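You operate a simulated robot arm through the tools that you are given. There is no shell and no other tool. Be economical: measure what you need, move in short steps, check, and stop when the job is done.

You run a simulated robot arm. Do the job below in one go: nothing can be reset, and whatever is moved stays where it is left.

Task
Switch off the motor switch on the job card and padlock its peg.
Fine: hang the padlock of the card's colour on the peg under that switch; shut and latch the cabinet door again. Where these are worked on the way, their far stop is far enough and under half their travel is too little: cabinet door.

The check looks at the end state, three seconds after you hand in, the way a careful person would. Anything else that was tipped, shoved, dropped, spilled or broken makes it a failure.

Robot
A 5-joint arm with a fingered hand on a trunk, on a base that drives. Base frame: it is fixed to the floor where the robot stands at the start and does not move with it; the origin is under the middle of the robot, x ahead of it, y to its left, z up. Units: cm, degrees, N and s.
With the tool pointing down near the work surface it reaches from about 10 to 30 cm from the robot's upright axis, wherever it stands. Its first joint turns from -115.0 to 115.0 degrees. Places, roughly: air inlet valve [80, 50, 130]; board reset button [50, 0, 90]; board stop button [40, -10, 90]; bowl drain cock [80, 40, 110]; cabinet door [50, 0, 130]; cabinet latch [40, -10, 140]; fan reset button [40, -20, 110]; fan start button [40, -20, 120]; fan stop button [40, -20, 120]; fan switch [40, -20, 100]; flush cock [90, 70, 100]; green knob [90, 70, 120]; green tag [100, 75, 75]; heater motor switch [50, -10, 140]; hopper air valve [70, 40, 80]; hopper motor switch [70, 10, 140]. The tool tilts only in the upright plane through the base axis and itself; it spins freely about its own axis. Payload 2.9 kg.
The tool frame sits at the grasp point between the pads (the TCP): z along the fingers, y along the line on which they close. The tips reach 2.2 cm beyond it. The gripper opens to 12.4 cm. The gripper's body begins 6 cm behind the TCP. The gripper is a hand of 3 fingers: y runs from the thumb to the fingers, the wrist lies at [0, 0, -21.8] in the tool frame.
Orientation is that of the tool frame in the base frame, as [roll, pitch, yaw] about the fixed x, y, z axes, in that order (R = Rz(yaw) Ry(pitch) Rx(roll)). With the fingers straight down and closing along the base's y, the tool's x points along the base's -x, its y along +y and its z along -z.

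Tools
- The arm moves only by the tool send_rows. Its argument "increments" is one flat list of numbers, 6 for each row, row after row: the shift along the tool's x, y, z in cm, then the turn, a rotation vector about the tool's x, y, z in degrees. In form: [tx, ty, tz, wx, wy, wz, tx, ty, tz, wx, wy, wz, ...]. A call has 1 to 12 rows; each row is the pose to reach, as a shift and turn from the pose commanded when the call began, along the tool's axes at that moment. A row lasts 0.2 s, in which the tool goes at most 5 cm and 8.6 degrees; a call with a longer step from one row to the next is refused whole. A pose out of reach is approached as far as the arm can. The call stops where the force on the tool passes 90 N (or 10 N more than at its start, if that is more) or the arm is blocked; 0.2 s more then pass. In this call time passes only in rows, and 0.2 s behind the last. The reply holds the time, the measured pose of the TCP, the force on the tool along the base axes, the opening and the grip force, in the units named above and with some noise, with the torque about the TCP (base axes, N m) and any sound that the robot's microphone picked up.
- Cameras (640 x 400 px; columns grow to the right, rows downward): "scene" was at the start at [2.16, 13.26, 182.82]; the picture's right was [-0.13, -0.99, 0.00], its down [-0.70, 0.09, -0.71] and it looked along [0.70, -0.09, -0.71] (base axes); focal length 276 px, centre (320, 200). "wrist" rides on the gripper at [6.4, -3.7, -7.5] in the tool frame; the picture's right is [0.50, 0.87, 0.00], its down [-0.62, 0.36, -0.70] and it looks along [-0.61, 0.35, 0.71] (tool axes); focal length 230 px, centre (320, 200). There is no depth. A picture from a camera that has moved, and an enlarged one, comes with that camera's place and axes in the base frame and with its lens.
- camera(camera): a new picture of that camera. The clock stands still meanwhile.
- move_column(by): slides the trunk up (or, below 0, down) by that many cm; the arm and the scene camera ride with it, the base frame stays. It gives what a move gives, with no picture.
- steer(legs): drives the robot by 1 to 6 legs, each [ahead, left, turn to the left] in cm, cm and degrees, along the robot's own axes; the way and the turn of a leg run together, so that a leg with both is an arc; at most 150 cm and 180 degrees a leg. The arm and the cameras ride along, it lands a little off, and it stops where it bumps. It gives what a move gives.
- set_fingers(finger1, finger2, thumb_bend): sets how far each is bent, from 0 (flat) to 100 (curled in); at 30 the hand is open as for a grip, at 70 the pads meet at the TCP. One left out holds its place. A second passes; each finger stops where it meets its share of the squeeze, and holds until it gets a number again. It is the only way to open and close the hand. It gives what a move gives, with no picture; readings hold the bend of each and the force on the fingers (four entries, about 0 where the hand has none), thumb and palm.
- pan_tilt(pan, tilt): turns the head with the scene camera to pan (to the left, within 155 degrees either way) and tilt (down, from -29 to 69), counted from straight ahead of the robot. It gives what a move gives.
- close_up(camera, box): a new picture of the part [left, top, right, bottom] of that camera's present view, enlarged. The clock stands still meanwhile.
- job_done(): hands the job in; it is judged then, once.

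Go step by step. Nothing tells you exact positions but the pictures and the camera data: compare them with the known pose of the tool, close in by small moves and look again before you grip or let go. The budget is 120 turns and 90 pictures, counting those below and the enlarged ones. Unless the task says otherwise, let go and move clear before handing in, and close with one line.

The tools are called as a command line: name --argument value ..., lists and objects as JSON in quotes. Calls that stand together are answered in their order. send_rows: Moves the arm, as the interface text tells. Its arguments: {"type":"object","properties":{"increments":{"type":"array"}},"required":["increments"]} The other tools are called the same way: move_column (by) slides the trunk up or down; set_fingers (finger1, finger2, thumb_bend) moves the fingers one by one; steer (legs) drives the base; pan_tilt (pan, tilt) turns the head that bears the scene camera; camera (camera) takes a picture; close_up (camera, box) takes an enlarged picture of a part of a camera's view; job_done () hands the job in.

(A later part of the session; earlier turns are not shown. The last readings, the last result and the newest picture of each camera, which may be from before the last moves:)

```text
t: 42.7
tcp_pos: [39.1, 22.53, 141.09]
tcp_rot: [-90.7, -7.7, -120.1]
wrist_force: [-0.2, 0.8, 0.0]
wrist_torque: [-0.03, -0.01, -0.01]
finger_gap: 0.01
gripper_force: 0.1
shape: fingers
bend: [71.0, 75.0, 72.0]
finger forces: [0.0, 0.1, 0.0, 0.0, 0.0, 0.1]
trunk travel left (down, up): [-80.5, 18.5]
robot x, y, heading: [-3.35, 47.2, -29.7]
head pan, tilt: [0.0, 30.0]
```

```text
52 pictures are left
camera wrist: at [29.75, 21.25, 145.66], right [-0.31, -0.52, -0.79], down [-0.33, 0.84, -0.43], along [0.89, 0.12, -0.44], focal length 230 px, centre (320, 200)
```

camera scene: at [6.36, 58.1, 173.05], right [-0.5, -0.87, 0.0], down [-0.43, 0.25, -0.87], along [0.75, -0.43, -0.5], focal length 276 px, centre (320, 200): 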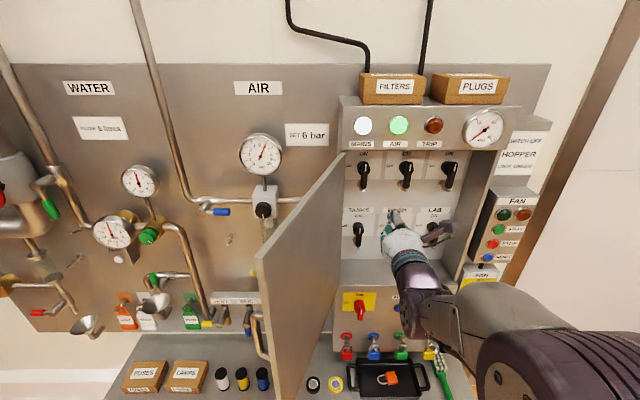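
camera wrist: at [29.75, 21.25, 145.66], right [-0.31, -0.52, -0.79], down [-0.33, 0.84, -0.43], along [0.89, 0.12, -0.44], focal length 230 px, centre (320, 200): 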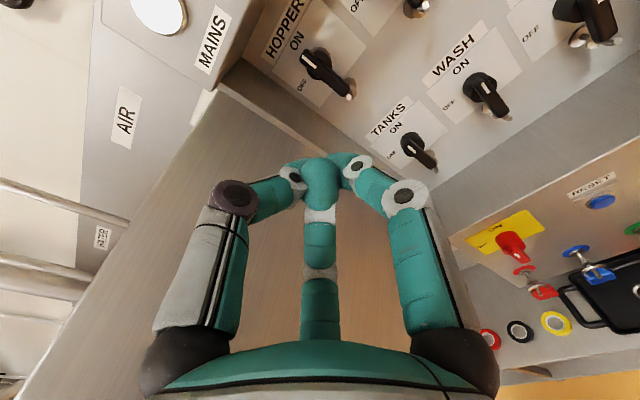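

The switch labels are readable: HOPPER top left. I'll zoom in on its knob and peg.

close_up --camera "wrist" --box '[230, 0, 390, 110]'

close_up --camera "scene" --box '[330, 140, 490, 260]'

```text
3.64 times, centred on (310, 55) of wrist
camera zoom: at [29.75, 21.25, 145.66], right [-0.31, -0.52, -0.79], down [-0.33, 0.84, -0.43], along [0.89, 0.12, -0.44], focal length 837 px, centre (356, 727)
```

zoom: 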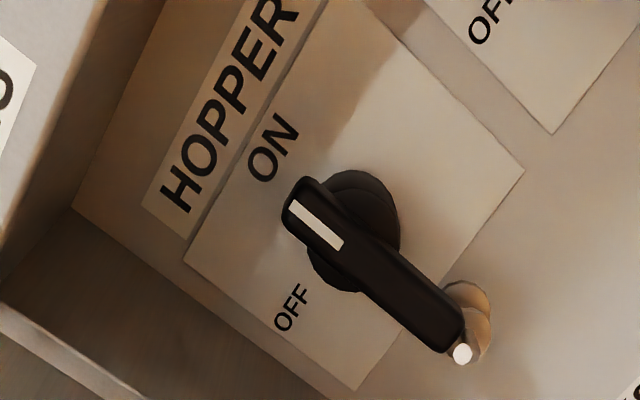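

```text
3.33 times, centred on (410, 200) of scene
camera zoom: at [6.36, 58.1, 173.05], right [-0.5, -0.87, 0.0], down [-0.43, 0.25, -0.87], along [0.75, -0.43, -0.5], focal length 919 px, centre (20, 200)
```

zoom: 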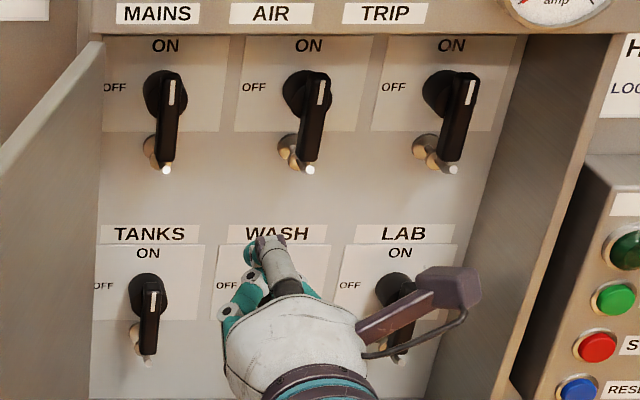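

From two views I place the HOPPER knob at along 53.2, across -40.0, z 140.0, with its peg tip at along 50.4, z 134. I'll pre-shape the hand, square up and approach.

set_fingers --finger1 47 --finger2 47 --thumb_bend 47

steer --legs '[[0, 0, 0.7], [20, 0.6, 0]]'

camera --camera "wrist"

camera --camera "scene"

```text
t: 43.7
tcp_pos: [39.25, 22.48, 141.01]
tcp_rot: [-90.6, -7.7, -120.1]
wrist_force: [0.6, 0.6, 0.4]
wrist_torque: [0.01, 0.0, 0.02]
finger_gap: 5.75
gripper_force: 0.1
shape: fingers
bend: [47.0, 47.0, 47.0]
finger forces: [0.1, 0.1, 0.0, 0.1, 0.1, 0.1]
trunk travel left (down, up): [-80.5, 18.5]
robot x, y, heading: [-3.7, 47.1, -29.7]
head pan, tilt: [0.0, 30.0]
```

```text
t: 45.6
tcp_pos: [57.1, 13.53, 141.15]
tcp_rot: [-90.6, -7.7, -119.5]
wrist_force: [-0.4, -0.1, 0.2]
wrist_torque: [0.02, 0.0, 0.03]
finger_gap: 5.76
gripper_force: 0.1
shape: fingers
bend: [47.0, 47.0, 47.0]
finger forces: [0.1, 0.0, 0.0, 0.0, 0.0, 0.1]
trunk travel left (down, up): [-80.5, 18.5]
robot x, y, heading: [14.22, 38.14, -29.0]
head pan, tilt: [0.0, 30.0]
```

```text
49 pictures are left
camera wrist: at [47.81, 12.31, 145.66], right [-0.31, -0.53, -0.79], down [-0.34, 0.84, -0.43], along [0.89, 0.13, -0.44], focal length 230 px, centre (320, 200)
```

wrist: 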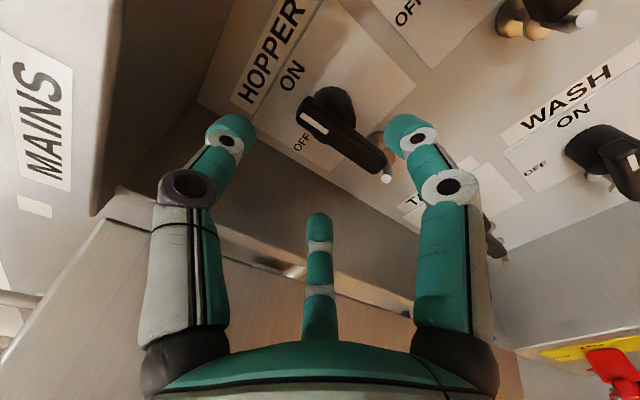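

```text
48 pictures are left
camera scene: at [24.04, 48.9, 173.06], right [-0.49, -0.87, 0.0], down [-0.44, 0.24, -0.87], along [0.76, -0.42, -0.5], focal length 276 px, centre (320, 200)
```

scene: 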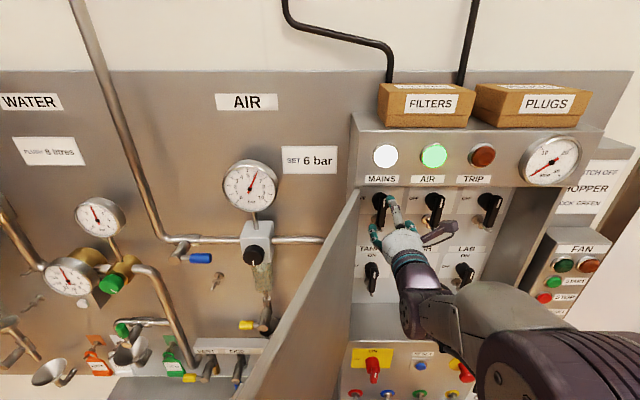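

I'm centred on the switch within a centimetre. I'll reach in around the lever with a small correction left and down.

send_rows --increments '[-0.7, 1.6, 0, 0, 0, 0, -0.7, 1.6, 3.5, 0, 0, 0, -0.7, 1.6, 7, 0, 0, 0]'

camera --camera "wrist"

```text
t: 46.5
tcp_pos: [63.64, 10.33, 139.34]
tcp_rot: [-90.7, -7.7, -119.1]
wrist_force: [-0.6, 0.7, 0.2]
wrist_torque: [-0.02, 0.01, 0.04]
finger_gap: 5.79
gripper_force: 0.0
shape: fingers
bend: [47.0, 47.0, 47.0]
finger forces: [0.1, 0.0, 0.0, 0.1, 0.0, 0.0]
trunk travel left (down, up): [-80.5, 18.5]
robot x, y, heading: [14.12, 38.26, -28.9]
head pan, tilt: [0.0, 30.0]
```

```text
47 pictures are left
camera wrist: at [54.22, 8.94, 143.91], right [-0.31, -0.53, -0.79], down [-0.34, 0.84, -0.43], along [0.89, 0.14, -0.44], focal length 230 px, centre (320, 200)
```

wrist: 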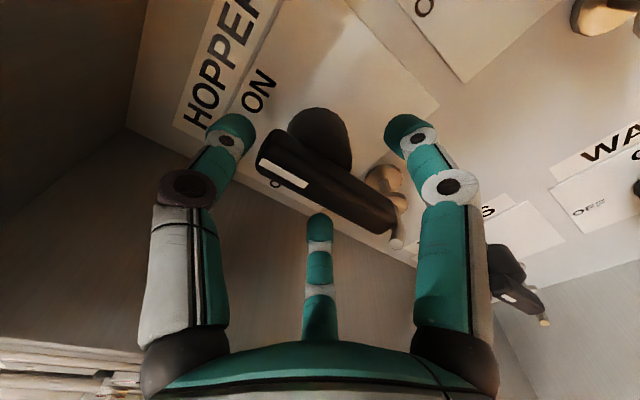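

The lever is between the digits with the peg outside them. I'll go 2 cm deeper and close.

send_rows --increments '[0, 0, 2, 0, 0, 0]'

set_fingers --finger1 75 --finger2 75 --thumb_bend 70

camera --camera "wrist"

```text
t: 46.9
tcp_pos: [65.47, 9.37, 139.25]
tcp_rot: [-90.9, -7.8, -119.1]
wrist_force: [0.1, 0.1, 0.1]
wrist_torque: [0.02, 0.02, 0.01]
finger_gap: 5.76
gripper_force: 0.0
shape: fingers
bend: [47.0, 47.0, 47.0]
finger forces: [0.0, 0.1, 0.0, 0.0, 0.0, 0.1]
trunk travel left (down, up): [-80.5, 18.5]
robot x, y, heading: [14.22, 38.2, -29.1]
head pan, tilt: [0.0, 30.0]
```

```text
t: 47.9
tcp_pos: [65.3, 9.44, 139.46]
tcp_rot: [-90.6, -7.7, -119.1]
wrist_force: [9.2, -3.0, 18.8]
wrist_torque: [0.16, 0.18, -0.04]
finger_gap: 3.31
gripper_force: 19.7
shape: fingers
bend: [59.0, 60.0, 57.0]
finger forces: [6.8, 6.9, 0.0, 0.1, 25.6, 0.1]
trunk travel left (down, up): [-80.5, 18.5]
robot x, y, heading: [14.45, 37.98, -29.1]
head pan, tilt: [0.0, 30.0]
```

```text
46 pictures are left
camera wrist: at [55.87, 8.12, 144.02], right [-0.3, -0.53, -0.79], down [-0.34, 0.84, -0.43], along [0.89, 0.14, -0.43], focal length 230 px, centre (320, 200)
```

wrist: 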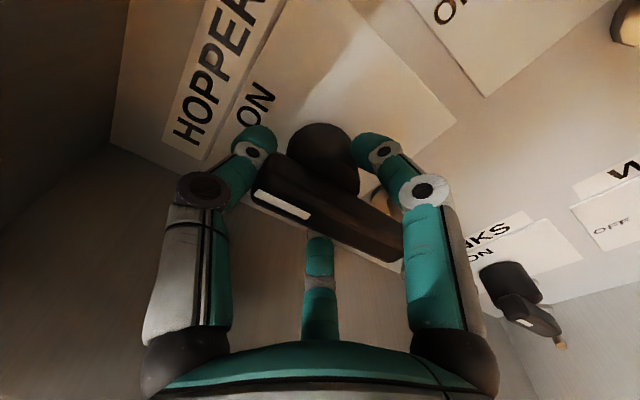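

Gripped. I'll turn it counter-clockwise 45° first.

send_rows --increments '[0, 0, 0, 0, 0, -8.5, 0, 0, 0, 0, 0, -17, 0, 0, 0, 0, 0, -25.5, 0, 0, 0, 0, 0, -34, 0, 0, 0, 0, 0, -42.5]'

camera --camera "wrist"

```text
t: 49.0
tcp_pos: [65.23, 9.6, 139.3]
tcp_rot: [-91.0, -50.4, -118.4]
wrist_force: [10.0, -2.4, 17.3]
wrist_torque: [-0.01, 0.04, -0.35]
finger_gap: 3.4
gripper_force: 19.0
shape: fingers
bend: [58.0, 61.0, 57.0]
finger forces: [8.9, 6.4, 0.1, 0.1, 21.4, 0.1]
trunk travel left (down, up): [-80.5, 18.5]
robot x, y, heading: [14.39, 38.3, -29.1]
head pan, tilt: [0.0, 30.0]
```

```text
45 pictures are left
camera wrist: at [58.2, 12.2, 146.65], right [-0.48, -0.86, -0.17], down [-0.56, 0.45, -0.69], along [0.67, -0.24, -0.7], focal length 230 px, centre (320, 200)
```

wrist: 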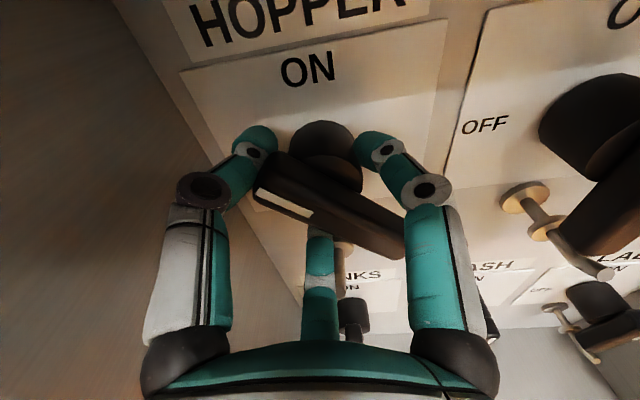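

The lever follows. I'll finish the quarter turn.

send_rows --increments '[0, 0, 0, 0, 0, -8.5, 0, 0, 0, 0, 0, -17, 0, 0, 0, 0, 0, -25.5, 0, 0, 0, 0, 0, -34, 0, 0, 0, 0, 0, -42.5, 0, 0, 0, 0, 0, -50]'

camera --camera "wrist"

```text
t: 50.5
tcp_pos: [65.32, 9.44, 139.36]
tcp_rot: [93.1, -79.8, 57.7]
wrist_force: [8.2, -3.9, 15.4]
wrist_torque: [3.02, -0.31, 1.59]
finger_gap: 3.27
gripper_force: 21.9
shape: fingers
bend: [58.0, 60.0, 58.0]
finger forces: [7.8, 8.7, 0.0, 0.0, 27.0, 0.1]
trunk travel left (down, up): [-80.5, 18.5]
robot x, y, heading: [13.98, 37.86, -29.1]
head pan, tilt: [0.0, 30.0]
```

```text
44 pictures are left
camera wrist: at [61.07, 17.3, 145.06], right [-0.37, -0.67, 0.64], down [-0.84, -0.06, -0.54], along [0.4, -0.74, -0.54], focal length 230 px, centre (320, 200)
```

wrist: 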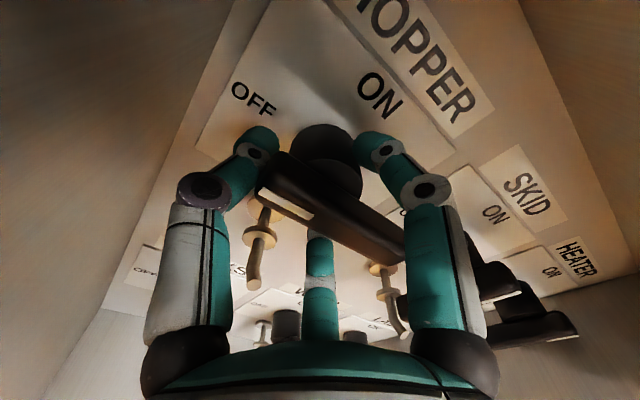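

The switch is at its OFF stop. I'll unload, release and withdraw, then check.

send_rows --increments '[0, 0, 0, 0, 0, 4]'

set_fingers --finger1 45 --finger2 45 --thumb_bend 45

send_rows --increments '[0, 0, -3, 0, 0, 0, 0, 0, -6, 0, 0, 0, 0, 0, -9, 0, 0, 0]'

steer --legs '[[-22, 0, 0]]'

camera --camera "wrist"

close_up --camera "scene" --box '[330, 140, 490, 260]'

```text
t: 50.9
tcp_pos: [65.32, 9.63, 139.25]
tcp_rot: [96.2, -83.7, 54.8]
wrist_force: [7.6, 2.4, 7.0]
wrist_torque: [-0.05, -0.17, -0.41]
finger_gap: 3.19
gripper_force: 18.7
shape: fingers
bend: [57.0, 60.0, 59.0]
finger forces: [9.9, 8.1, 0.0, 0.0, 19.6, 0.0]
trunk travel left (down, up): [-80.5, 18.5]
robot x, y, heading: [14.13, 38.09, -28.9]
head pan, tilt: [0.0, 30.0]
```

```text
t: 51.9
tcp_pos: [65.23, 9.51, 139.23]
tcp_rot: [95.7, -83.9, 55.1]
wrist_force: [0.3, -0.4, 0.0]
wrist_torque: [-0.04, 0.01, 0.01]
finger_gap: 6.31
gripper_force: 0.0
shape: fingers
bend: [45.0, 45.0, 45.0]
finger forces: [0.0, 0.0, 0.0, 0.1, 0.1, 0.1]
trunk travel left (down, up): [-80.5, 18.5]
robot x, y, heading: [14.53, 37.72, -29.1]
head pan, tilt: [0.0, 30.0]
```

```text
t: 52.6
tcp_pos: [57.13, 14.06, 139.64]
tcp_rot: [94.9, -83.9, 55.8]
wrist_force: [-0.6, 0.4, 0.0]
wrist_torque: [0.02, -0.03, -0.01]
finger_gap: 6.32
gripper_force: 0.1
shape: fingers
bend: [45.0, 45.0, 45.0]
finger forces: [0.0, 0.0, 0.0, 0.0, 0.0, 0.0]
trunk travel left (down, up): [-80.5, 18.5]
robot x, y, heading: [14.22, 38.18, -29.2]
head pan, tilt: [0.0, 30.0]
```

```text
t: 54.4
tcp_pos: [37.75, 24.77, 139.5]
tcp_rot: [95.8, -83.8, 55.0]
wrist_force: [0.0, -0.7, -0.3]
wrist_torque: [0.02, -0.02, 0.01]
finger_gap: 6.29
gripper_force: 0.1
shape: fingers
bend: [45.0, 45.0, 45.0]
finger forces: [0.1, 0.0, 0.0, 0.1, 0.1, 0.1]
trunk travel left (down, up): [-80.5, 18.5]
robot x, y, heading: [-5.11, 48.69, -29.1]
head pan, tilt: [0.0, 30.0]
```

```text
43 pictures are left
camera wrist: at [33.41, 32.32, 145.58], right [-0.39, -0.71, 0.59], down [-0.82, -0.02, -0.57], along [0.42, -0.71, -0.57], focal length 230 px, centre (320, 200)
```

wrist: 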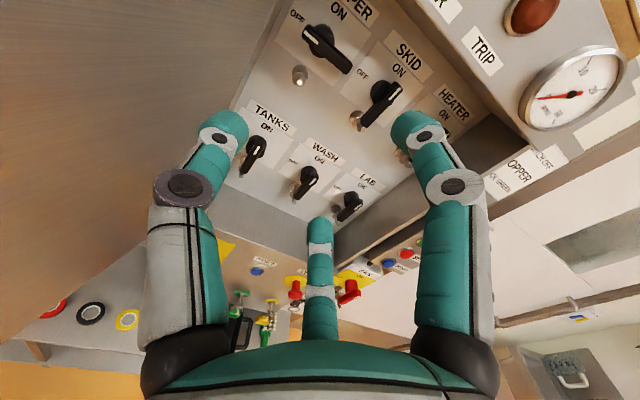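

```text
3.33 times, centred on (410, 200) of scene
camera zoom: at [4.61, 59.73, 173.06], right [-0.49, -0.87, 0.0], down [-0.44, 0.24, -0.87], along [0.76, -0.42, -0.5], focal length 919 px, centre (20, 200)
```

zoom: 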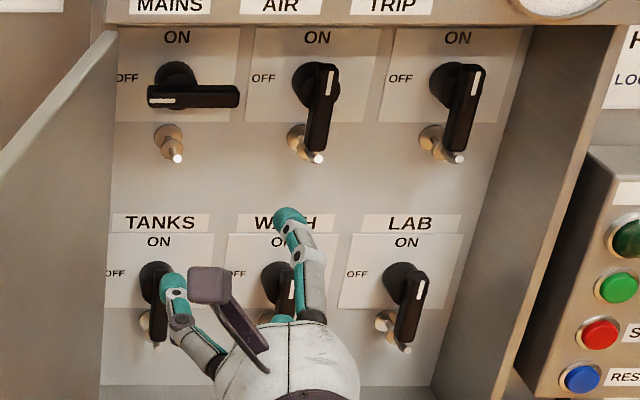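

HOPPER is OFF and its peg is free. Next is the green padlock on the board below, at roughly across -22.6, z about 70; I'll back off, shift right and lower the trunk.

steer --legs '[[-12, 0, 0], [0, -17.4, 0]]'

move_column --by -55

camera --camera "scene"

camera --camera "wrist"

```text
t: 56.7
tcp_pos: [18.83, 15.6, 139.6]
tcp_rot: [95.8, -83.9, 54.9]
wrist_force: [-0.4, -0.3, 0.1]
wrist_torque: [0.03, 0.02, 0.0]
finger_gap: 6.29
gripper_force: 0.1
shape: fingers
bend: [45.0, 45.0, 45.0]
finger forces: [0.0, 0.0, 0.0, 0.0, 0.0, 0.1]
trunk travel left (down, up): [-80.5, 18.5]
robot x, y, heading: [-24.39, 39.52, -29.2]
head pan, tilt: [0.0, 30.0]
```

```text
refused: -55 is not a number from -40 to 40
```

```text
41 pictures are left
camera scene: at [-14.34, 50.55, 173.06], right [-0.49, -0.87, 0.0], down [-0.44, 0.24, -0.87], along [0.76, -0.42, -0.5], focal length 276 px, centre (320, 200)
```

scene: 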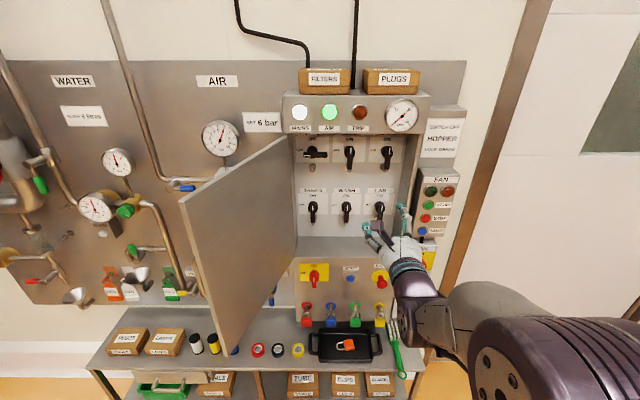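

```text
40 pictures are left
camera wrist: at [14.44, 23.12, 145.58], right [-0.39, -0.71, 0.59], down [-0.82, -0.02, -0.57], along [0.41, -0.71, -0.57], focal length 230 px, centre (320, 200)
```

wrist: 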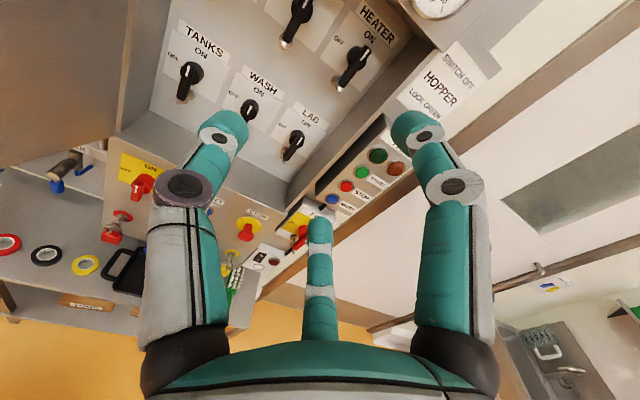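

The bench front edge is near along 23, and I'm well clear of it. Lowering in two steps.

move_column --by -40

move_column --by -24

camera --camera "scene"

camera --camera "wrist"

```text
t: 60.5
tcp_pos: [18.86, 15.55, 99.58]
tcp_rot: [95.8, -83.8, 55.1]
wrist_force: [0.5, -1.4, -0.4]
wrist_torque: [-0.04, 0.0, -0.01]
finger_gap: 6.28
gripper_force: 0.0
shape: fingers
bend: [45.0, 45.0, 45.0]
finger forces: [0.1, 0.1, 0.1, 0.1, 0.0, 0.0]
trunk travel left (down, up): [-40.5, 58.5]
robot x, y, heading: [-24.19, 39.57, -29.2]
head pan, tilt: [0.0, 30.0]
```

```text
t: 63.0
tcp_pos: [18.78, 15.56, 75.5]
tcp_rot: [95.8, -83.9, 55.0]
wrist_force: [0.6, -0.6, 0.8]
wrist_torque: [0.01, 0.01, -0.02]
finger_gap: 6.32
gripper_force: 0.1
shape: fingers
bend: [45.0, 45.0, 45.0]
finger forces: [0.0, 0.0, 0.0, 0.1, 0.0, 0.0]
trunk travel left (down, up): [-16.5, 82.5]
robot x, y, heading: [-23.81, 39.64, -29.0]
head pan, tilt: [0.0, 30.0]
```

```text
39 pictures are left
camera scene: at [-14.36, 50.52, 109.06], right [-0.49, -0.87, 0.0], down [-0.44, 0.24, -0.87], along [0.76, -0.42, -0.5], focal length 276 px, centre (320, 200)
```

scene: 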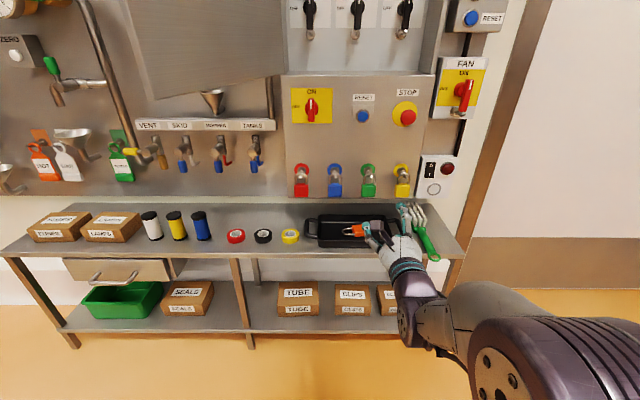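

```text
38 pictures are left
camera wrist: at [14.42, 23.09, 81.59], right [-0.39, -0.71, 0.59], down [-0.82, -0.02, -0.57], along [0.41, -0.71, -0.57], focal length 230 px, centre (320, 200)
```

wrist: 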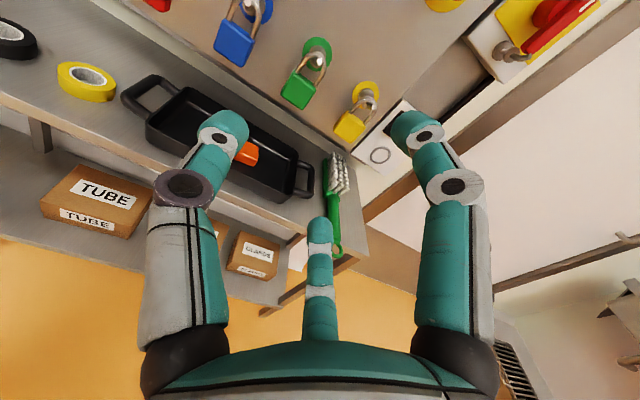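

close_up --camera "wrist" --box '[230, 0, 390, 130]'

close_up --camera "scene" --box '[320, 150, 420, 210]'

```text
3.08 times, centred on (310, 65) of wrist
camera zoom: at [14.42, 23.09, 81.59], right [-0.39, -0.71, 0.59], down [-0.82, -0.02, -0.57], along [0.41, -0.71, -0.57], focal length 708 px, centre (351, 615)
```

zoom: 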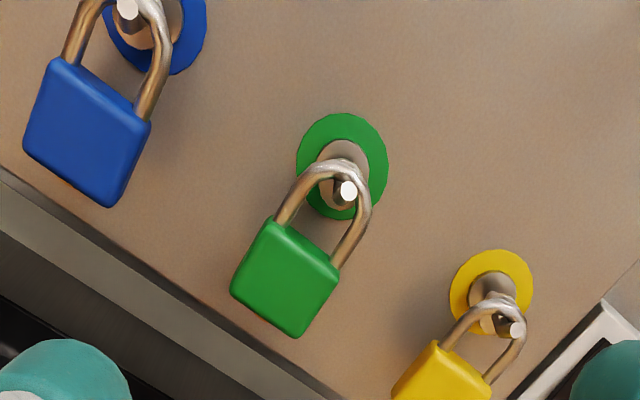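

```text
6.40 times, centred on (370, 180) of scene
camera zoom: at [-14.36, 50.52, 109.06], right [-0.49, -0.87, 0.0], down [-0.44, 0.24, -0.87], along [0.76, -0.42, -0.5], focal length 1764 px, centre (0, 328)
```

zoom: 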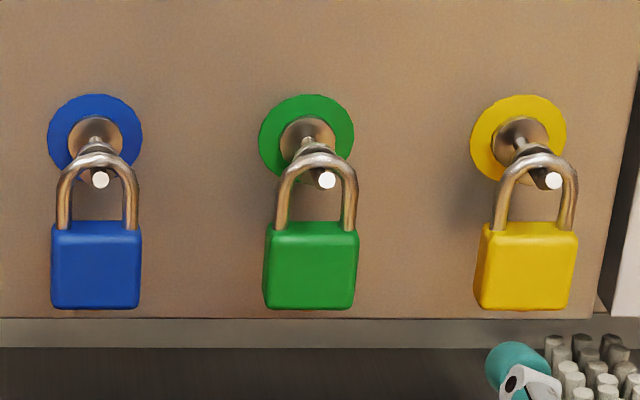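

The green padlock hangs by its closed shackle: body centre about along 38, across -22, z 69.2, peg tip at z 74.4. I'll level the spin, tip the tool 20° down to clear the tray, and approach.

send_rows --increments '[0, 0, 0, 0, 0, 6.2]'

send_rows --increments '[0, 0, 0, 0, -7, 0, 0, 0, 0, 0, -14, 0, 0, 0, 0, 0, -20, 0]'

move_column --by -5

steer --legs '[[19, -0.6, 0]]'

camera --camera "wrist"

camera --camera "scene"

```text
t: 63.4
tcp_pos: [18.78, 15.6, 75.51]
tcp_rot: [-172.4, -89.4, -36.7]
wrist_force: [-0.7, 0.7, 0.7]
wrist_torque: [-0.02, 0.02, 0.0]
finger_gap: 6.3
gripper_force: 0.0
shape: fingers
bend: [45.0, 45.0, 45.0]
finger forces: [0.0, 0.0, 0.0, 0.0, 0.0, 0.0]
trunk travel left (down, up): [-16.5, 82.5]
robot x, y, heading: [-24.1, 39.64, -29.2]
head pan, tilt: [0.0, 30.0]
```

```text
t: 64.2
tcp_pos: [18.91, 15.49, 75.6]
tcp_rot: [-179.9, -69.3, -29.3]
wrist_force: [0.0, 0.3, -0.3]
wrist_torque: [-0.03, 0.0, -0.02]
finger_gap: 6.31
gripper_force: 0.0
shape: fingers
bend: [45.0, 45.0, 45.0]
finger forces: [0.1, 0.1, 0.0, 0.0, 0.0, 0.1]
trunk travel left (down, up): [-16.5, 82.5]
robot x, y, heading: [-24.35, 39.73, -29.2]
head pan, tilt: [0.0, 30.0]
```

```text
t: 65.1
tcp_pos: [18.85, 15.55, 70.6]
tcp_rot: [-179.9, -69.5, -29.3]
wrist_force: [-0.9, 0.7, 0.1]
wrist_torque: [-0.02, 0.0, 0.01]
finger_gap: 6.33
gripper_force: 0.0
shape: fingers
bend: [45.0, 45.0, 45.0]
finger forces: [0.0, 0.0, 0.0, 0.0, 0.1, 0.0]
trunk travel left (down, up): [-11.5, 87.5]
robot x, y, heading: [-24.26, 39.5, -29.1]
head pan, tilt: [0.0, 30.0]
```

```text
t: 66.7
tcp_pos: [35.31, 5.52, 70.47]
tcp_rot: [-179.9, -69.4, -29.3]
wrist_force: [1.0, 0.8, 0.6]
wrist_torque: [0.01, -0.01, -0.03]
finger_gap: 6.3
gripper_force: 0.1
shape: fingers
bend: [45.0, 45.0, 45.0]
finger forces: [0.0, 0.1, 0.0, 0.0, 0.0, 0.0]
trunk travel left (down, up): [-11.5, 87.5]
robot x, y, heading: [-7.9, 29.75, -29.3]
head pan, tilt: [0.0, 30.0]
```

```text
35 pictures are left
camera wrist: at [33.03, 11.18, 79.22], right [-0.27, -0.84, 0.47], down [-0.94, 0.12, -0.33], along [0.22, -0.53, -0.82], focal length 230 px, centre (320, 200)
```

wrist: 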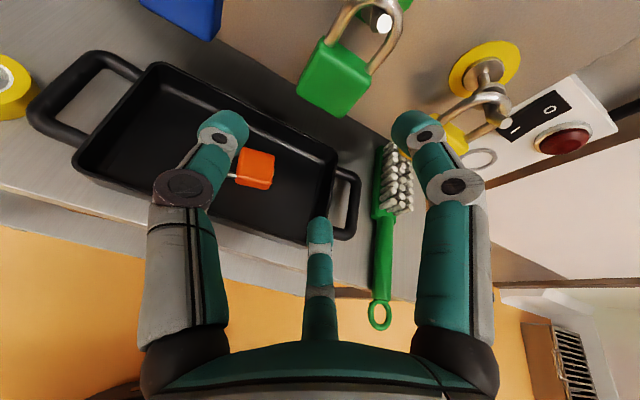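

```text
34 pictures are left
camera scene: at [2.24, 40.54, 104.06], right [-0.49, -0.87, 0.0], down [-0.44, 0.24, -0.87], along [0.76, -0.42, -0.5], focal length 276 px, centre (320, 200)
```

scene: 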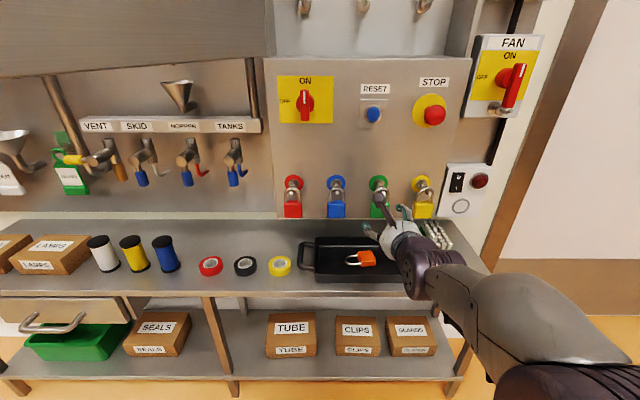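

The lock centre re-measures at along 38.4, across -22.1, z 69.3. I'll open slightly more and reach around its body.

set_fingers --finger1 42 --finger2 42 --thumb_bend 42

send_rows --increments '[0.7, -0.15, 2.9, 0, 0, 0, 1.4, -0.15, 5.8, 0, 0, 0, 2.0, -0.15, 8.5, 0, 0, 0]'

camera --camera "wrist"

```text
t: 67.7
tcp_pos: [35.43, 5.54, 70.54]
tcp_rot: [180.0, -69.4, -29.3]
wrist_force: [0.3, -0.2, 0.4]
wrist_torque: [-0.01, -0.04, -0.03]
finger_gap: 7.11
gripper_force: 0.1
shape: fingers
bend: [42.0, 42.0, 42.0]
finger forces: [0.0, 0.0, 0.0, 0.1, 0.1, 0.1]
trunk travel left (down, up): [-11.5, 87.5]
robot x, y, heading: [-7.22, 29.56, -29.2]
head pan, tilt: [0.0, 30.0]
```

```text
t: 68.5
tcp_pos: [42.95, 1.52, 69.49]
tcp_rot: [-179.7, -69.4, -29.2]
wrist_force: [-0.7, 0.0, 0.4]
wrist_torque: [0.01, 0.02, 0.0]
finger_gap: 7.16
gripper_force: 0.0
shape: fingers
bend: [42.0, 42.0, 42.0]
finger forces: [0.1, 0.1, 0.0, 0.0, 0.1, 0.0]
trunk travel left (down, up): [-11.5, 87.5]
robot x, y, heading: [-8.07, 29.3, -29.1]
head pan, tilt: [0.0, 30.0]
```

```text
33 pictures are left
camera wrist: at [40.58, 7.16, 78.14], right [-0.27, -0.84, 0.47], down [-0.94, 0.11, -0.33], along [0.23, -0.53, -0.82], focal length 230 px, centre (320, 200)
```

wrist: 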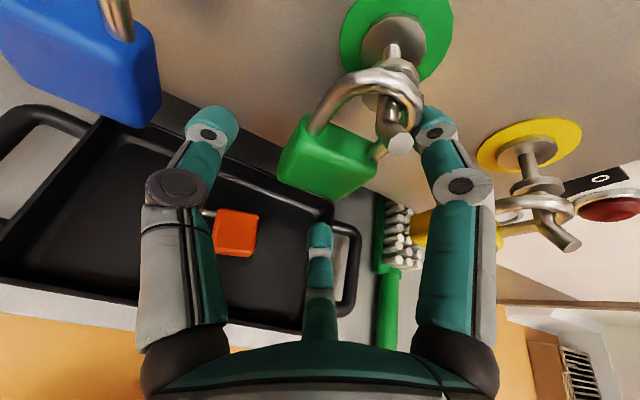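

With three digits at 120°, the better grip is thumb underneath and the two fingers on the lock's sides. I'll withdraw, spin the hand -90°, tip it to 30° down, and look again.

send_rows --increments '[-0.9, 0, -4, 0, 0, 0, -1.8, 0, -8, 0, 0, 0]'

send_rows --increments '[0, 0, 0, 0, 0, -8.2, 0, 0, 0, 0, 0, -16.4, 0, 0, 0, 0, 0, -24.6, 0, 0, 0, 0, 0, -32.8, 0, 0, 0, 0, 0, -41, 0, 0, 0, 0, 0, -49.2, 0, 0, 0, 0, 0, -57.4, 0, 0, 0, 0, 0, -65.6, 0, 0, 0, 0, 0, -73.8, 0, 0, 0, 0, 0, -82, 0, 0, 0, 0, 0, -90]'

send_rows --increments '[0, 0, 0, 5, 0, 0, 0, 0, 0, 10, 0, 0]'

camera --camera "wrist"

```text
t: 69.1
tcp_pos: [35.93, 5.5, 70.38]
tcp_rot: [-179.6, -69.4, -29.3]
wrist_force: [0.3, -0.2, 0.6]
wrist_torque: [-0.01, -0.01, 0.02]
finger_gap: 7.16
gripper_force: 0.1
shape: fingers
bend: [42.0, 42.0, 42.0]
finger forces: [0.0, 0.1, 0.0, 0.0, 0.1, 0.0]
trunk travel left (down, up): [-11.5, 87.5]
robot x, y, heading: [-7.32, 29.76, -29.0]
head pan, tilt: [0.0, 30.0]
```

```text
t: 71.5
tcp_pos: [35.93, 5.26, 70.48]
tcp_rot: [110.6, 0.0, 60.9]
wrist_force: [0.8, -0.8, 0.3]
wrist_torque: [-0.01, 0.0, -0.05]
finger_gap: 7.12
gripper_force: 0.1
shape: fingers
bend: [42.0, 42.0, 42.0]
finger forces: [0.1, 0.0, 0.0, 0.0, 0.1, 0.0]
trunk travel left (down, up): [-11.5, 87.5]
robot x, y, heading: [-7.25, 29.08, -29.3]
head pan, tilt: [0.0, 30.0]
```

```text
t: 72.1
tcp_pos: [35.94, 5.39, 70.6]
tcp_rot: [120.7, -0.1, 60.8]
wrist_force: [-0.5, 0.2, 0.3]
wrist_torque: [0.01, 0.03, 0.0]
finger_gap: 7.16
gripper_force: 0.1
shape: fingers
bend: [42.0, 42.0, 42.0]
finger forces: [0.0, 0.1, 0.0, 0.1, 0.0, 0.0]
trunk travel left (down, up): [-11.5, 87.5]
robot x, y, heading: [-7.37, 29.76, -29.2]
head pan, tilt: [0.0, 30.0]
```

```text
32 pictures are left
camera wrist: at [31.77, 15.12, 71.23], right [0.63, 0.22, 0.75], down [-0.67, -0.34, 0.66], along [0.4, -0.92, -0.06], focal length 230 px, centre (320, 200)
```

wrist: 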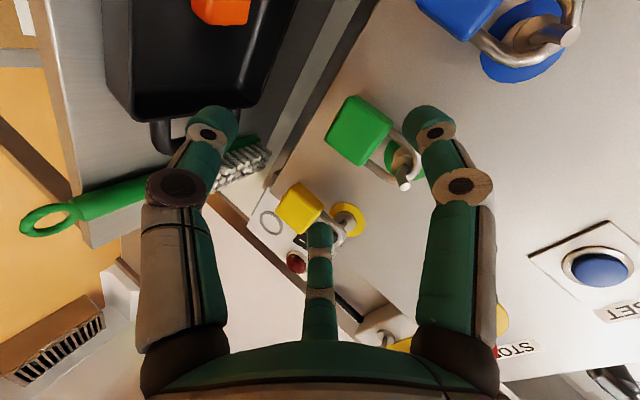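

The side view shows the lock clearly, with its body near along 39 and z 69. I'll move most of the way and check.

send_rows --increments '[0, 1.3, 3, 0, 0, 0, 0, 2.6, 6, 0, 0, 0, 0, 3.5, 8.2, 0, 0, 0]'

camera --camera "wrist"

close_up --camera "scene" --box '[320, 150, 480, 270]'

```text
t: 72.9
tcp_pos: [43.64, 1.05, 69.41]
tcp_rot: [120.6, -0.1, 60.9]
wrist_force: [0.2, -0.4, 0.5]
wrist_torque: [0.01, -0.01, 0.02]
finger_gap: 7.14
gripper_force: 0.0
shape: fingers
bend: [42.0, 42.0, 42.0]
finger forces: [0.0, 0.1, 0.0, 0.1, 0.0, 0.1]
trunk travel left (down, up): [-11.5, 87.5]
robot x, y, heading: [-7.72, 29.65, -29.1]
head pan, tilt: [0.0, 30.0]
```

```text
31 pictures are left
camera wrist: at [39.46, 10.81, 70.06], right [0.63, 0.22, 0.75], down [-0.67, -0.33, 0.66], along [0.4, -0.92, -0.06], focal length 230 px, centre (320, 200)
```

wrist: 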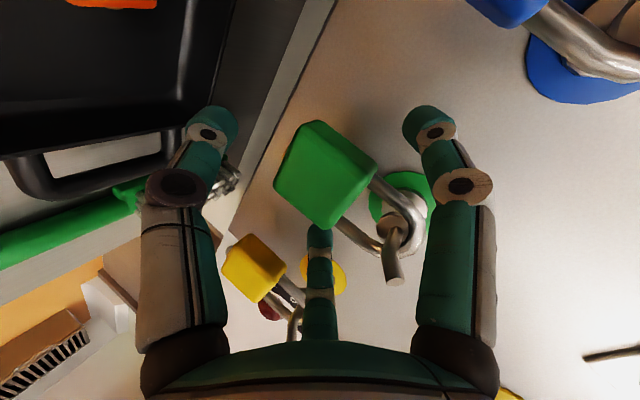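

```text
3.33 times, centred on (400, 210) of scene
camera zoom: at [2.24, 40.54, 104.06], right [-0.49, -0.87, 0.0], down [-0.44, 0.24, -0.87], along [0.76, -0.42, -0.5], focal length 919 px, centre (53, 167)
```

zoom: 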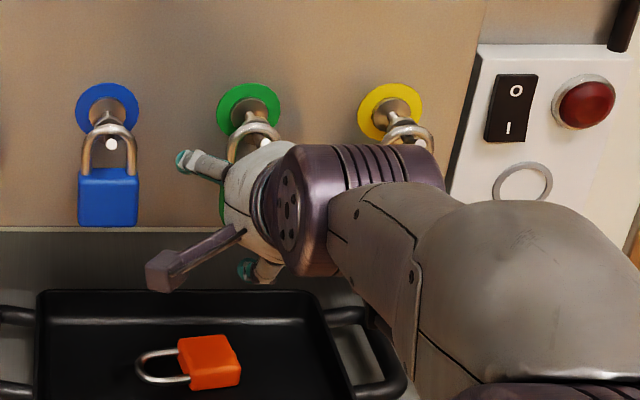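

The lock body is nearly at the TCP; one more centimetre forward and down, then close: fingers first on the sides, thumb from below.

send_rows --increments '[0, 0, 1.1, 0, 0, 0]'

set_fingers --finger1 75 --finger2 75 --thumb_bend 75

camera --camera "wrist"

```text
t: 73.3
tcp_pos: [44.41, 0.47, 68.83]
tcp_rot: [120.6, -0.1, 60.8]
wrist_force: [-0.5, -0.1, 0.7]
wrist_torque: [0.0, -0.01, 0.0]
finger_gap: 7.17
gripper_force: 0.0
shape: fingers
bend: [42.0, 42.0, 42.0]
finger forces: [0.1, 0.0, 0.0, 0.0, 0.0, 0.0]
trunk travel left (down, up): [-11.5, 87.5]
robot x, y, heading: [-7.75, 29.55, -29.1]
head pan, tilt: [0.0, 30.0]
```

```text
t: 74.3
tcp_pos: [44.37, 0.59, 68.76]
tcp_rot: [120.7, -0.1, 60.8]
wrist_force: [0.2, 0.2, -1.4]
wrist_torque: [-0.02, 0.01, -0.02]
finger_gap: 0.96
gripper_force: 15.8
shape: fingers
bend: [60.0, 57.0, 65.0]
finger forces: [9.7, 9.4, 0.1, 0.0, 13.6, 0.0]
trunk travel left (down, up): [-11.5, 87.5]
robot x, y, heading: [-7.96, 29.68, -29.2]
head pan, tilt: [0.0, 30.0]
```

```text
29 pictures are left
camera wrist: at [40.22, 10.34, 69.46], right [0.63, 0.22, 0.75], down [-0.67, -0.33, 0.66], along [0.4, -0.92, -0.06], focal length 230 px, centre (320, 200)
```

wrist: 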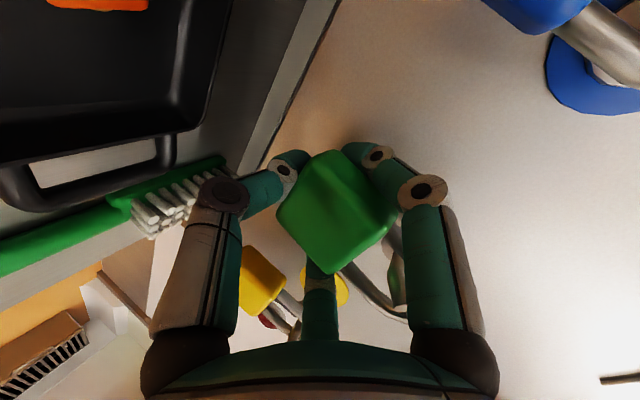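

The lock is held (about 10 N per digit). I'll lift it 1 cm and slide it off along the slightly rising peg.

send_rows --increments '[0, 0.43, -0.25, 0, 0, 0, 0, 0.86, -0.51, 0, 0, 0, 0, 0.3, -2.4, 0, 0, 0, 0, -0.58, -4.3, 0, 0, 0, 0, -1.2, -6.2, 0, 0, 0, 0, -1.84, -8.2, 0, 0, 0]'

camera --camera "wrist"

close_up --camera "scene" --box '[280, 140, 480, 280]'

```text
t: 75.7
tcp_pos: [37.42, 4.5, 71.43]
tcp_rot: [120.7, -0.1, 60.9]
wrist_force: [0.9, -0.1, -0.9]
wrist_torque: [-0.02, 0.0, 0.01]
finger_gap: 0.93
gripper_force: 15.6
shape: fingers
bend: [60.0, 57.0, 65.0]
finger forces: [9.5, 9.1, 0.1, 0.0, 12.8, 0.1]
trunk travel left (down, up): [-11.5, 87.5]
robot x, y, heading: [-7.99, 29.75, -29.2]
head pan, tilt: [0.0, 30.0]
```

```text
28 pictures are left
camera wrist: at [33.33, 14.26, 72.11], right [0.63, 0.22, 0.75], down [-0.67, -0.33, 0.66], along [0.4, -0.92, -0.06], focal length 230 px, centre (320, 200)
```

wrist: 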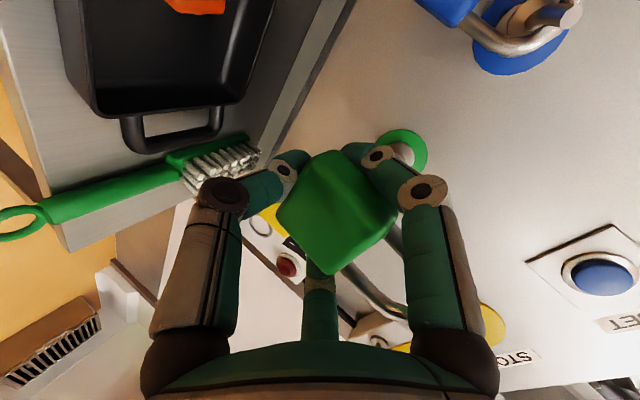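

```text
2.86 times, centred on (380, 210) of scene
camera zoom: at [2.26, 40.53, 104.06], right [-0.49, -0.87, 0.0], down [-0.44, 0.24, -0.87], along [0.76, -0.42, -0.5], focal length 788 px, centre (149, 171)
```

zoom: 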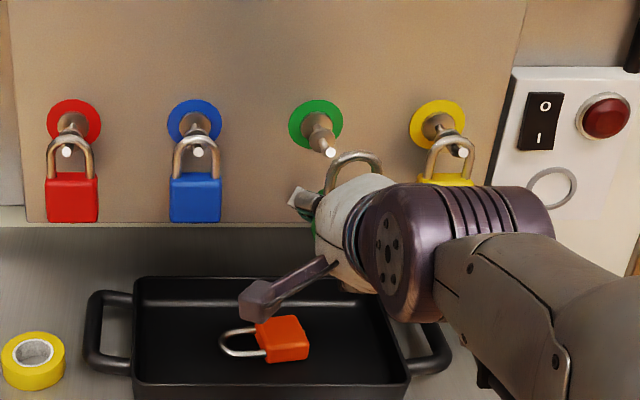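

The lock is off its peg, shackle up about 5.5 cm above the TCP, and everything else is untouched. I'll back away, raise the trunk, and turn left 20° so the hand camera will clear the cabinet's left wall.

steer --legs '[[-26, 0, 0]]'

move_column --by 40

move_column --by 18.5

steer --legs '[[0, 0, 20]]'

camera --camera "scene"

```text
t: 77.5
tcp_pos: [14.92, 17.2, 71.41]
tcp_rot: [120.6, -0.1, 61.0]
wrist_force: [-0.4, 1.0, -0.4]
wrist_torque: [0.0, -0.03, 0.0]
finger_gap: 0.92
gripper_force: 15.8
shape: fingers
bend: [60.0, 57.0, 65.0]
finger forces: [9.5, 9.1, 0.0, 0.0, 12.7, 0.1]
trunk travel left (down, up): [-11.5, 87.5]
robot x, y, heading: [-29.9, 41.98, -29.2]
head pan, tilt: [0.0, 30.0]
```

```text
t: 81.4
tcp_pos: [14.97, 17.26, 111.43]
tcp_rot: [120.6, -0.1, 61.0]
wrist_force: [-0.7, 0.7, -1.8]
wrist_torque: [0.01, 0.01, -0.01]
finger_gap: 0.91
gripper_force: 15.4
shape: fingers
bend: [60.0, 57.0, 65.0]
finger forces: [9.4, 8.8, 0.0, 0.0, 11.9, 0.0]
trunk travel left (down, up): [-51.5, 47.5]
robot x, y, heading: [-30.19, 42.22, -29.1]
head pan, tilt: [0.0, 30.0]
```

```text
t: 83.4
tcp_pos: [15.03, 17.33, 129.97]
tcp_rot: [120.5, 0.0, 61.0]
wrist_force: [0.6, 0.3, -0.1]
wrist_torque: [-0.01, 0.01, -0.03]
finger_gap: 0.9
gripper_force: 14.9
shape: fingers
bend: [60.0, 57.0, 65.0]
finger forces: [9.3, 8.9, 0.0, 0.0, 11.5, 0.0]
trunk travel left (down, up): [-70.0, 29.0]
robot x, y, heading: [-30.05, 42.4, -29.1]
head pan, tilt: [0.0, 30.0]
```

```text
t: 84.9
tcp_pos: [20.76, 33.9, 129.93]
tcp_rot: [120.6, 0.0, 80.9]
wrist_force: [0.5, 0.9, -0.3]
wrist_torque: [0.02, -0.01, -0.01]
finger_gap: 0.91
gripper_force: 15.1
shape: fingers
bend: [60.0, 57.0, 65.0]
finger forces: [9.2, 8.7, 0.0, 0.1, 11.5, 0.0]
trunk travel left (down, up): [-70.0, 29.0]
robot x, y, heading: [-29.78, 41.86, -9.1]
head pan, tilt: [0.0, 30.0]
```

```text
26 pictures are left
camera scene: at [-24.72, 55.81, 162.56], right [-0.16, -0.99, 0.0], down [-0.49, 0.08, -0.87], along [0.85, -0.14, -0.5], focal length 276 px, centre (320, 200)
```

scene: 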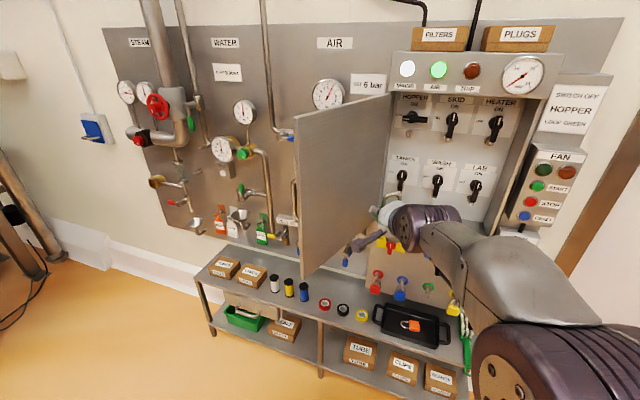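

The hand points 20° left of the wall normal and is in line with the peg. I'll drive straight toward the panel, stopping just outside the cabinet.

steer --legs '[[37.6, -13.6, 0]]'

camera --camera "wrist"

camera --camera "scene"

```text
t: 87.4
tcp_pos: [55.96, 14.84, 129.96]
tcp_rot: [120.7, -0.1, 81.1]
wrist_force: [0.0, 0.2, -1.3]
wrist_torque: [0.02, -0.02, 0.03]
finger_gap: 0.87
gripper_force: 14.9
shape: fingers
bend: [60.0, 57.0, 65.0]
finger forces: [9.2, 8.8, 0.1, 0.0, 11.6, 0.1]
trunk travel left (down, up): [-70.0, 29.0]
robot x, y, heading: [4.59, 22.63, -9.0]
head pan, tilt: [0.0, 30.0]
```

```text
25 pictures are left
camera wrist: at [48.71, 22.6, 130.6], right [0.51, 0.42, 0.75], down [-0.51, -0.55, 0.66], along [0.69, -0.72, -0.06], focal length 230 px, centre (320, 200)
```

wrist: 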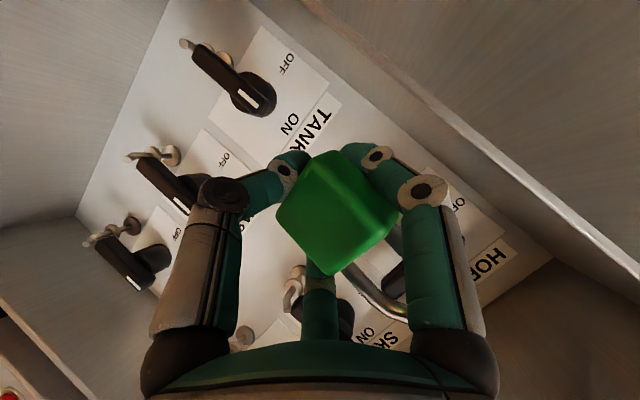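

```text
24 pictures are left
camera scene: at [10.37, 36.44, 162.56], right [-0.16, -0.99, 0.0], down [-0.49, 0.08, -0.87], along [0.86, -0.14, -0.5], focal length 276 px, centre (320, 200)
```

scene: 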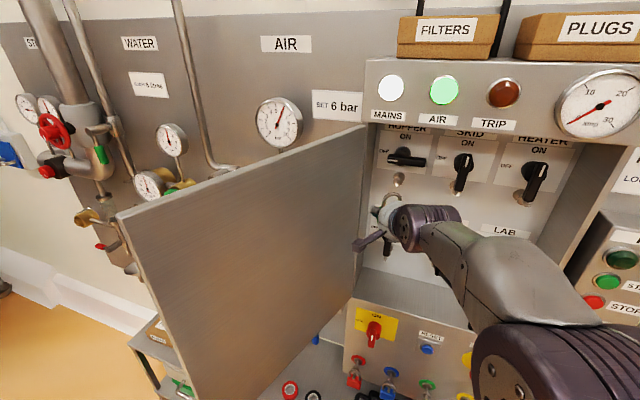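

The shackle and the HOPPER peg are both visible. I'll zoom to compare their positions.

close_up --camera "scene" --box '[350, 140, 450, 240]'

```text
4.00 times, centred on (400, 190) of scene
camera zoom: at [10.37, 36.44, 162.56], right [-0.16, -0.99, 0.0], down [-0.49, 0.08, -0.87], along [0.86, -0.14, -0.5], focal length 1103 px, centre (0, 240)
```

zoom: 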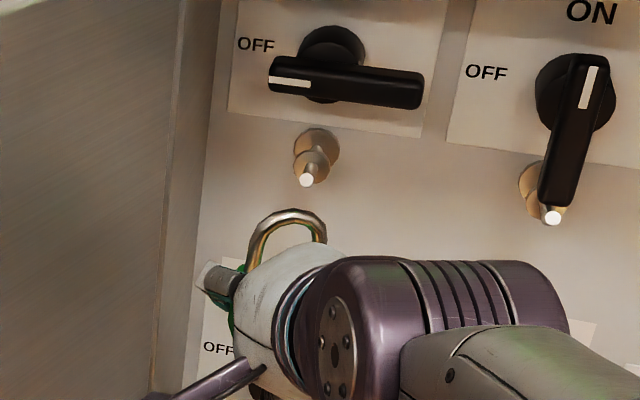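

Peg and shackle line up laterally within 0.2 cm, and the peg height sits mid-hole. I'll drive 6 cm straight in, then check before threading.

steer --legs '[[5.6, -2.05, 0]]'

close_up --camera "scene" --box '[350, 140, 450, 240]'

```text
t: 88.4
tcp_pos: [61.32, 12.02, 130.0]
tcp_rot: [120.7, -0.1, 81.2]
wrist_force: [-0.4, 0.6, -1.1]
wrist_torque: [-0.03, 0.0, -0.02]
finger_gap: 0.93
gripper_force: 14.5
shape: fingers
bend: [60.0, 57.0, 65.0]
finger forces: [9.2, 8.9, 0.0, 0.0, 11.4, 0.1]
trunk travel left (down, up): [-70.0, 29.0]
robot x, y, heading: [9.94, 20.31, -9.1]
head pan, tilt: [0.0, 30.0]
```

```text
4.00 times, centred on (400, 190) of scene
camera zoom: at [15.68, 33.5, 162.56], right [-0.16, -0.99, 0.0], down [-0.49, 0.08, -0.87], along [0.85, -0.13, -0.5], focal length 1103 px, centre (0, 240)
```

zoom: 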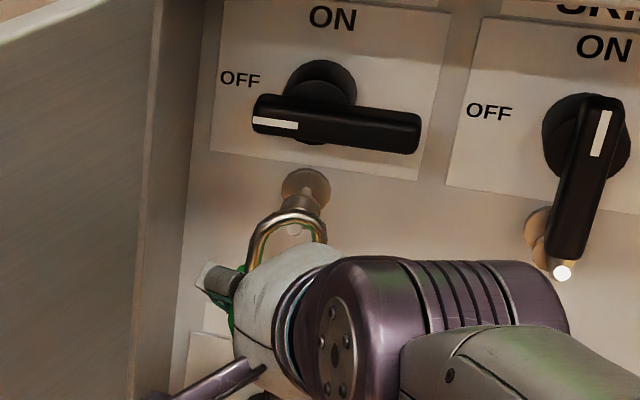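

The peg tip shows through the shackle. I'll thread it by 4.7 cm with the arm.

send_rows --increments '[-0.6, 0.7, 1.26, 0, -0.55, 0.33, -1.2, 1.4, 2.52, 0, -1.1, 0.66, -1.81, 2.12, 3.78, 0, -1.68, 0.99]'

close_up --camera "scene" --box '[350, 140, 450, 240]'

```text
t: 89.2
tcp_pos: [65.16, 9.69, 129.73]
tcp_rot: [120.7, -0.1, 79.1]
wrist_force: [-1.3, 0.7, -2.4]
wrist_torque: [0.01, -0.01, 0.0]
finger_gap: 0.89
gripper_force: 14.7
shape: fingers
bend: [60.0, 58.0, 65.0]
finger forces: [9.0, 8.5, 0.1, 0.1, 11.5, 0.0]
trunk travel left (down, up): [-70.0, 29.0]
robot x, y, heading: [10.12, 20.09, -9.0]
head pan, tilt: [0.0, 30.0]
```

```text
4.00 times, centred on (400, 190) of scene
camera zoom: at [15.5, 33.61, 162.55], right [-0.16, -0.99, 0.0], down [-0.49, 0.08, -0.87], along [0.86, -0.13, -0.5], focal length 1103 px, centre (0, 240)
```

zoom: 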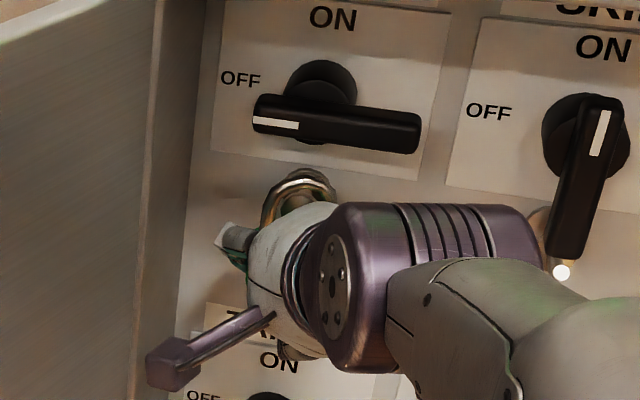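

The shackle appears to be around the peg. I'll check from the hand camera before lowering.

camera --camera "wrist"

```text
20 pictures are left
camera wrist: at [58.16, 17.6, 130.43], right [0.53, 0.41, 0.75], down [-0.53, -0.53, 0.66], along [0.66, -0.75, -0.06], focal length 230 px, centre (320, 200)
```

wrist: 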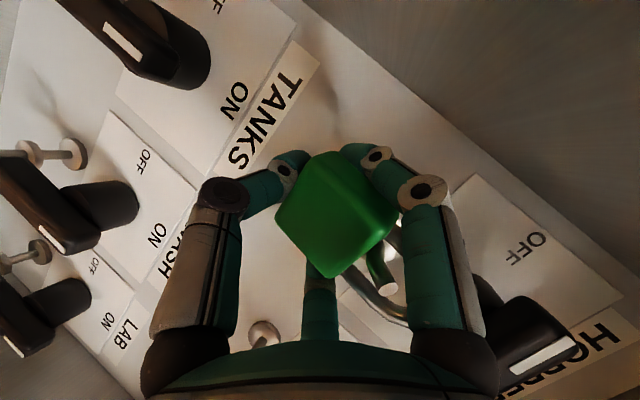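

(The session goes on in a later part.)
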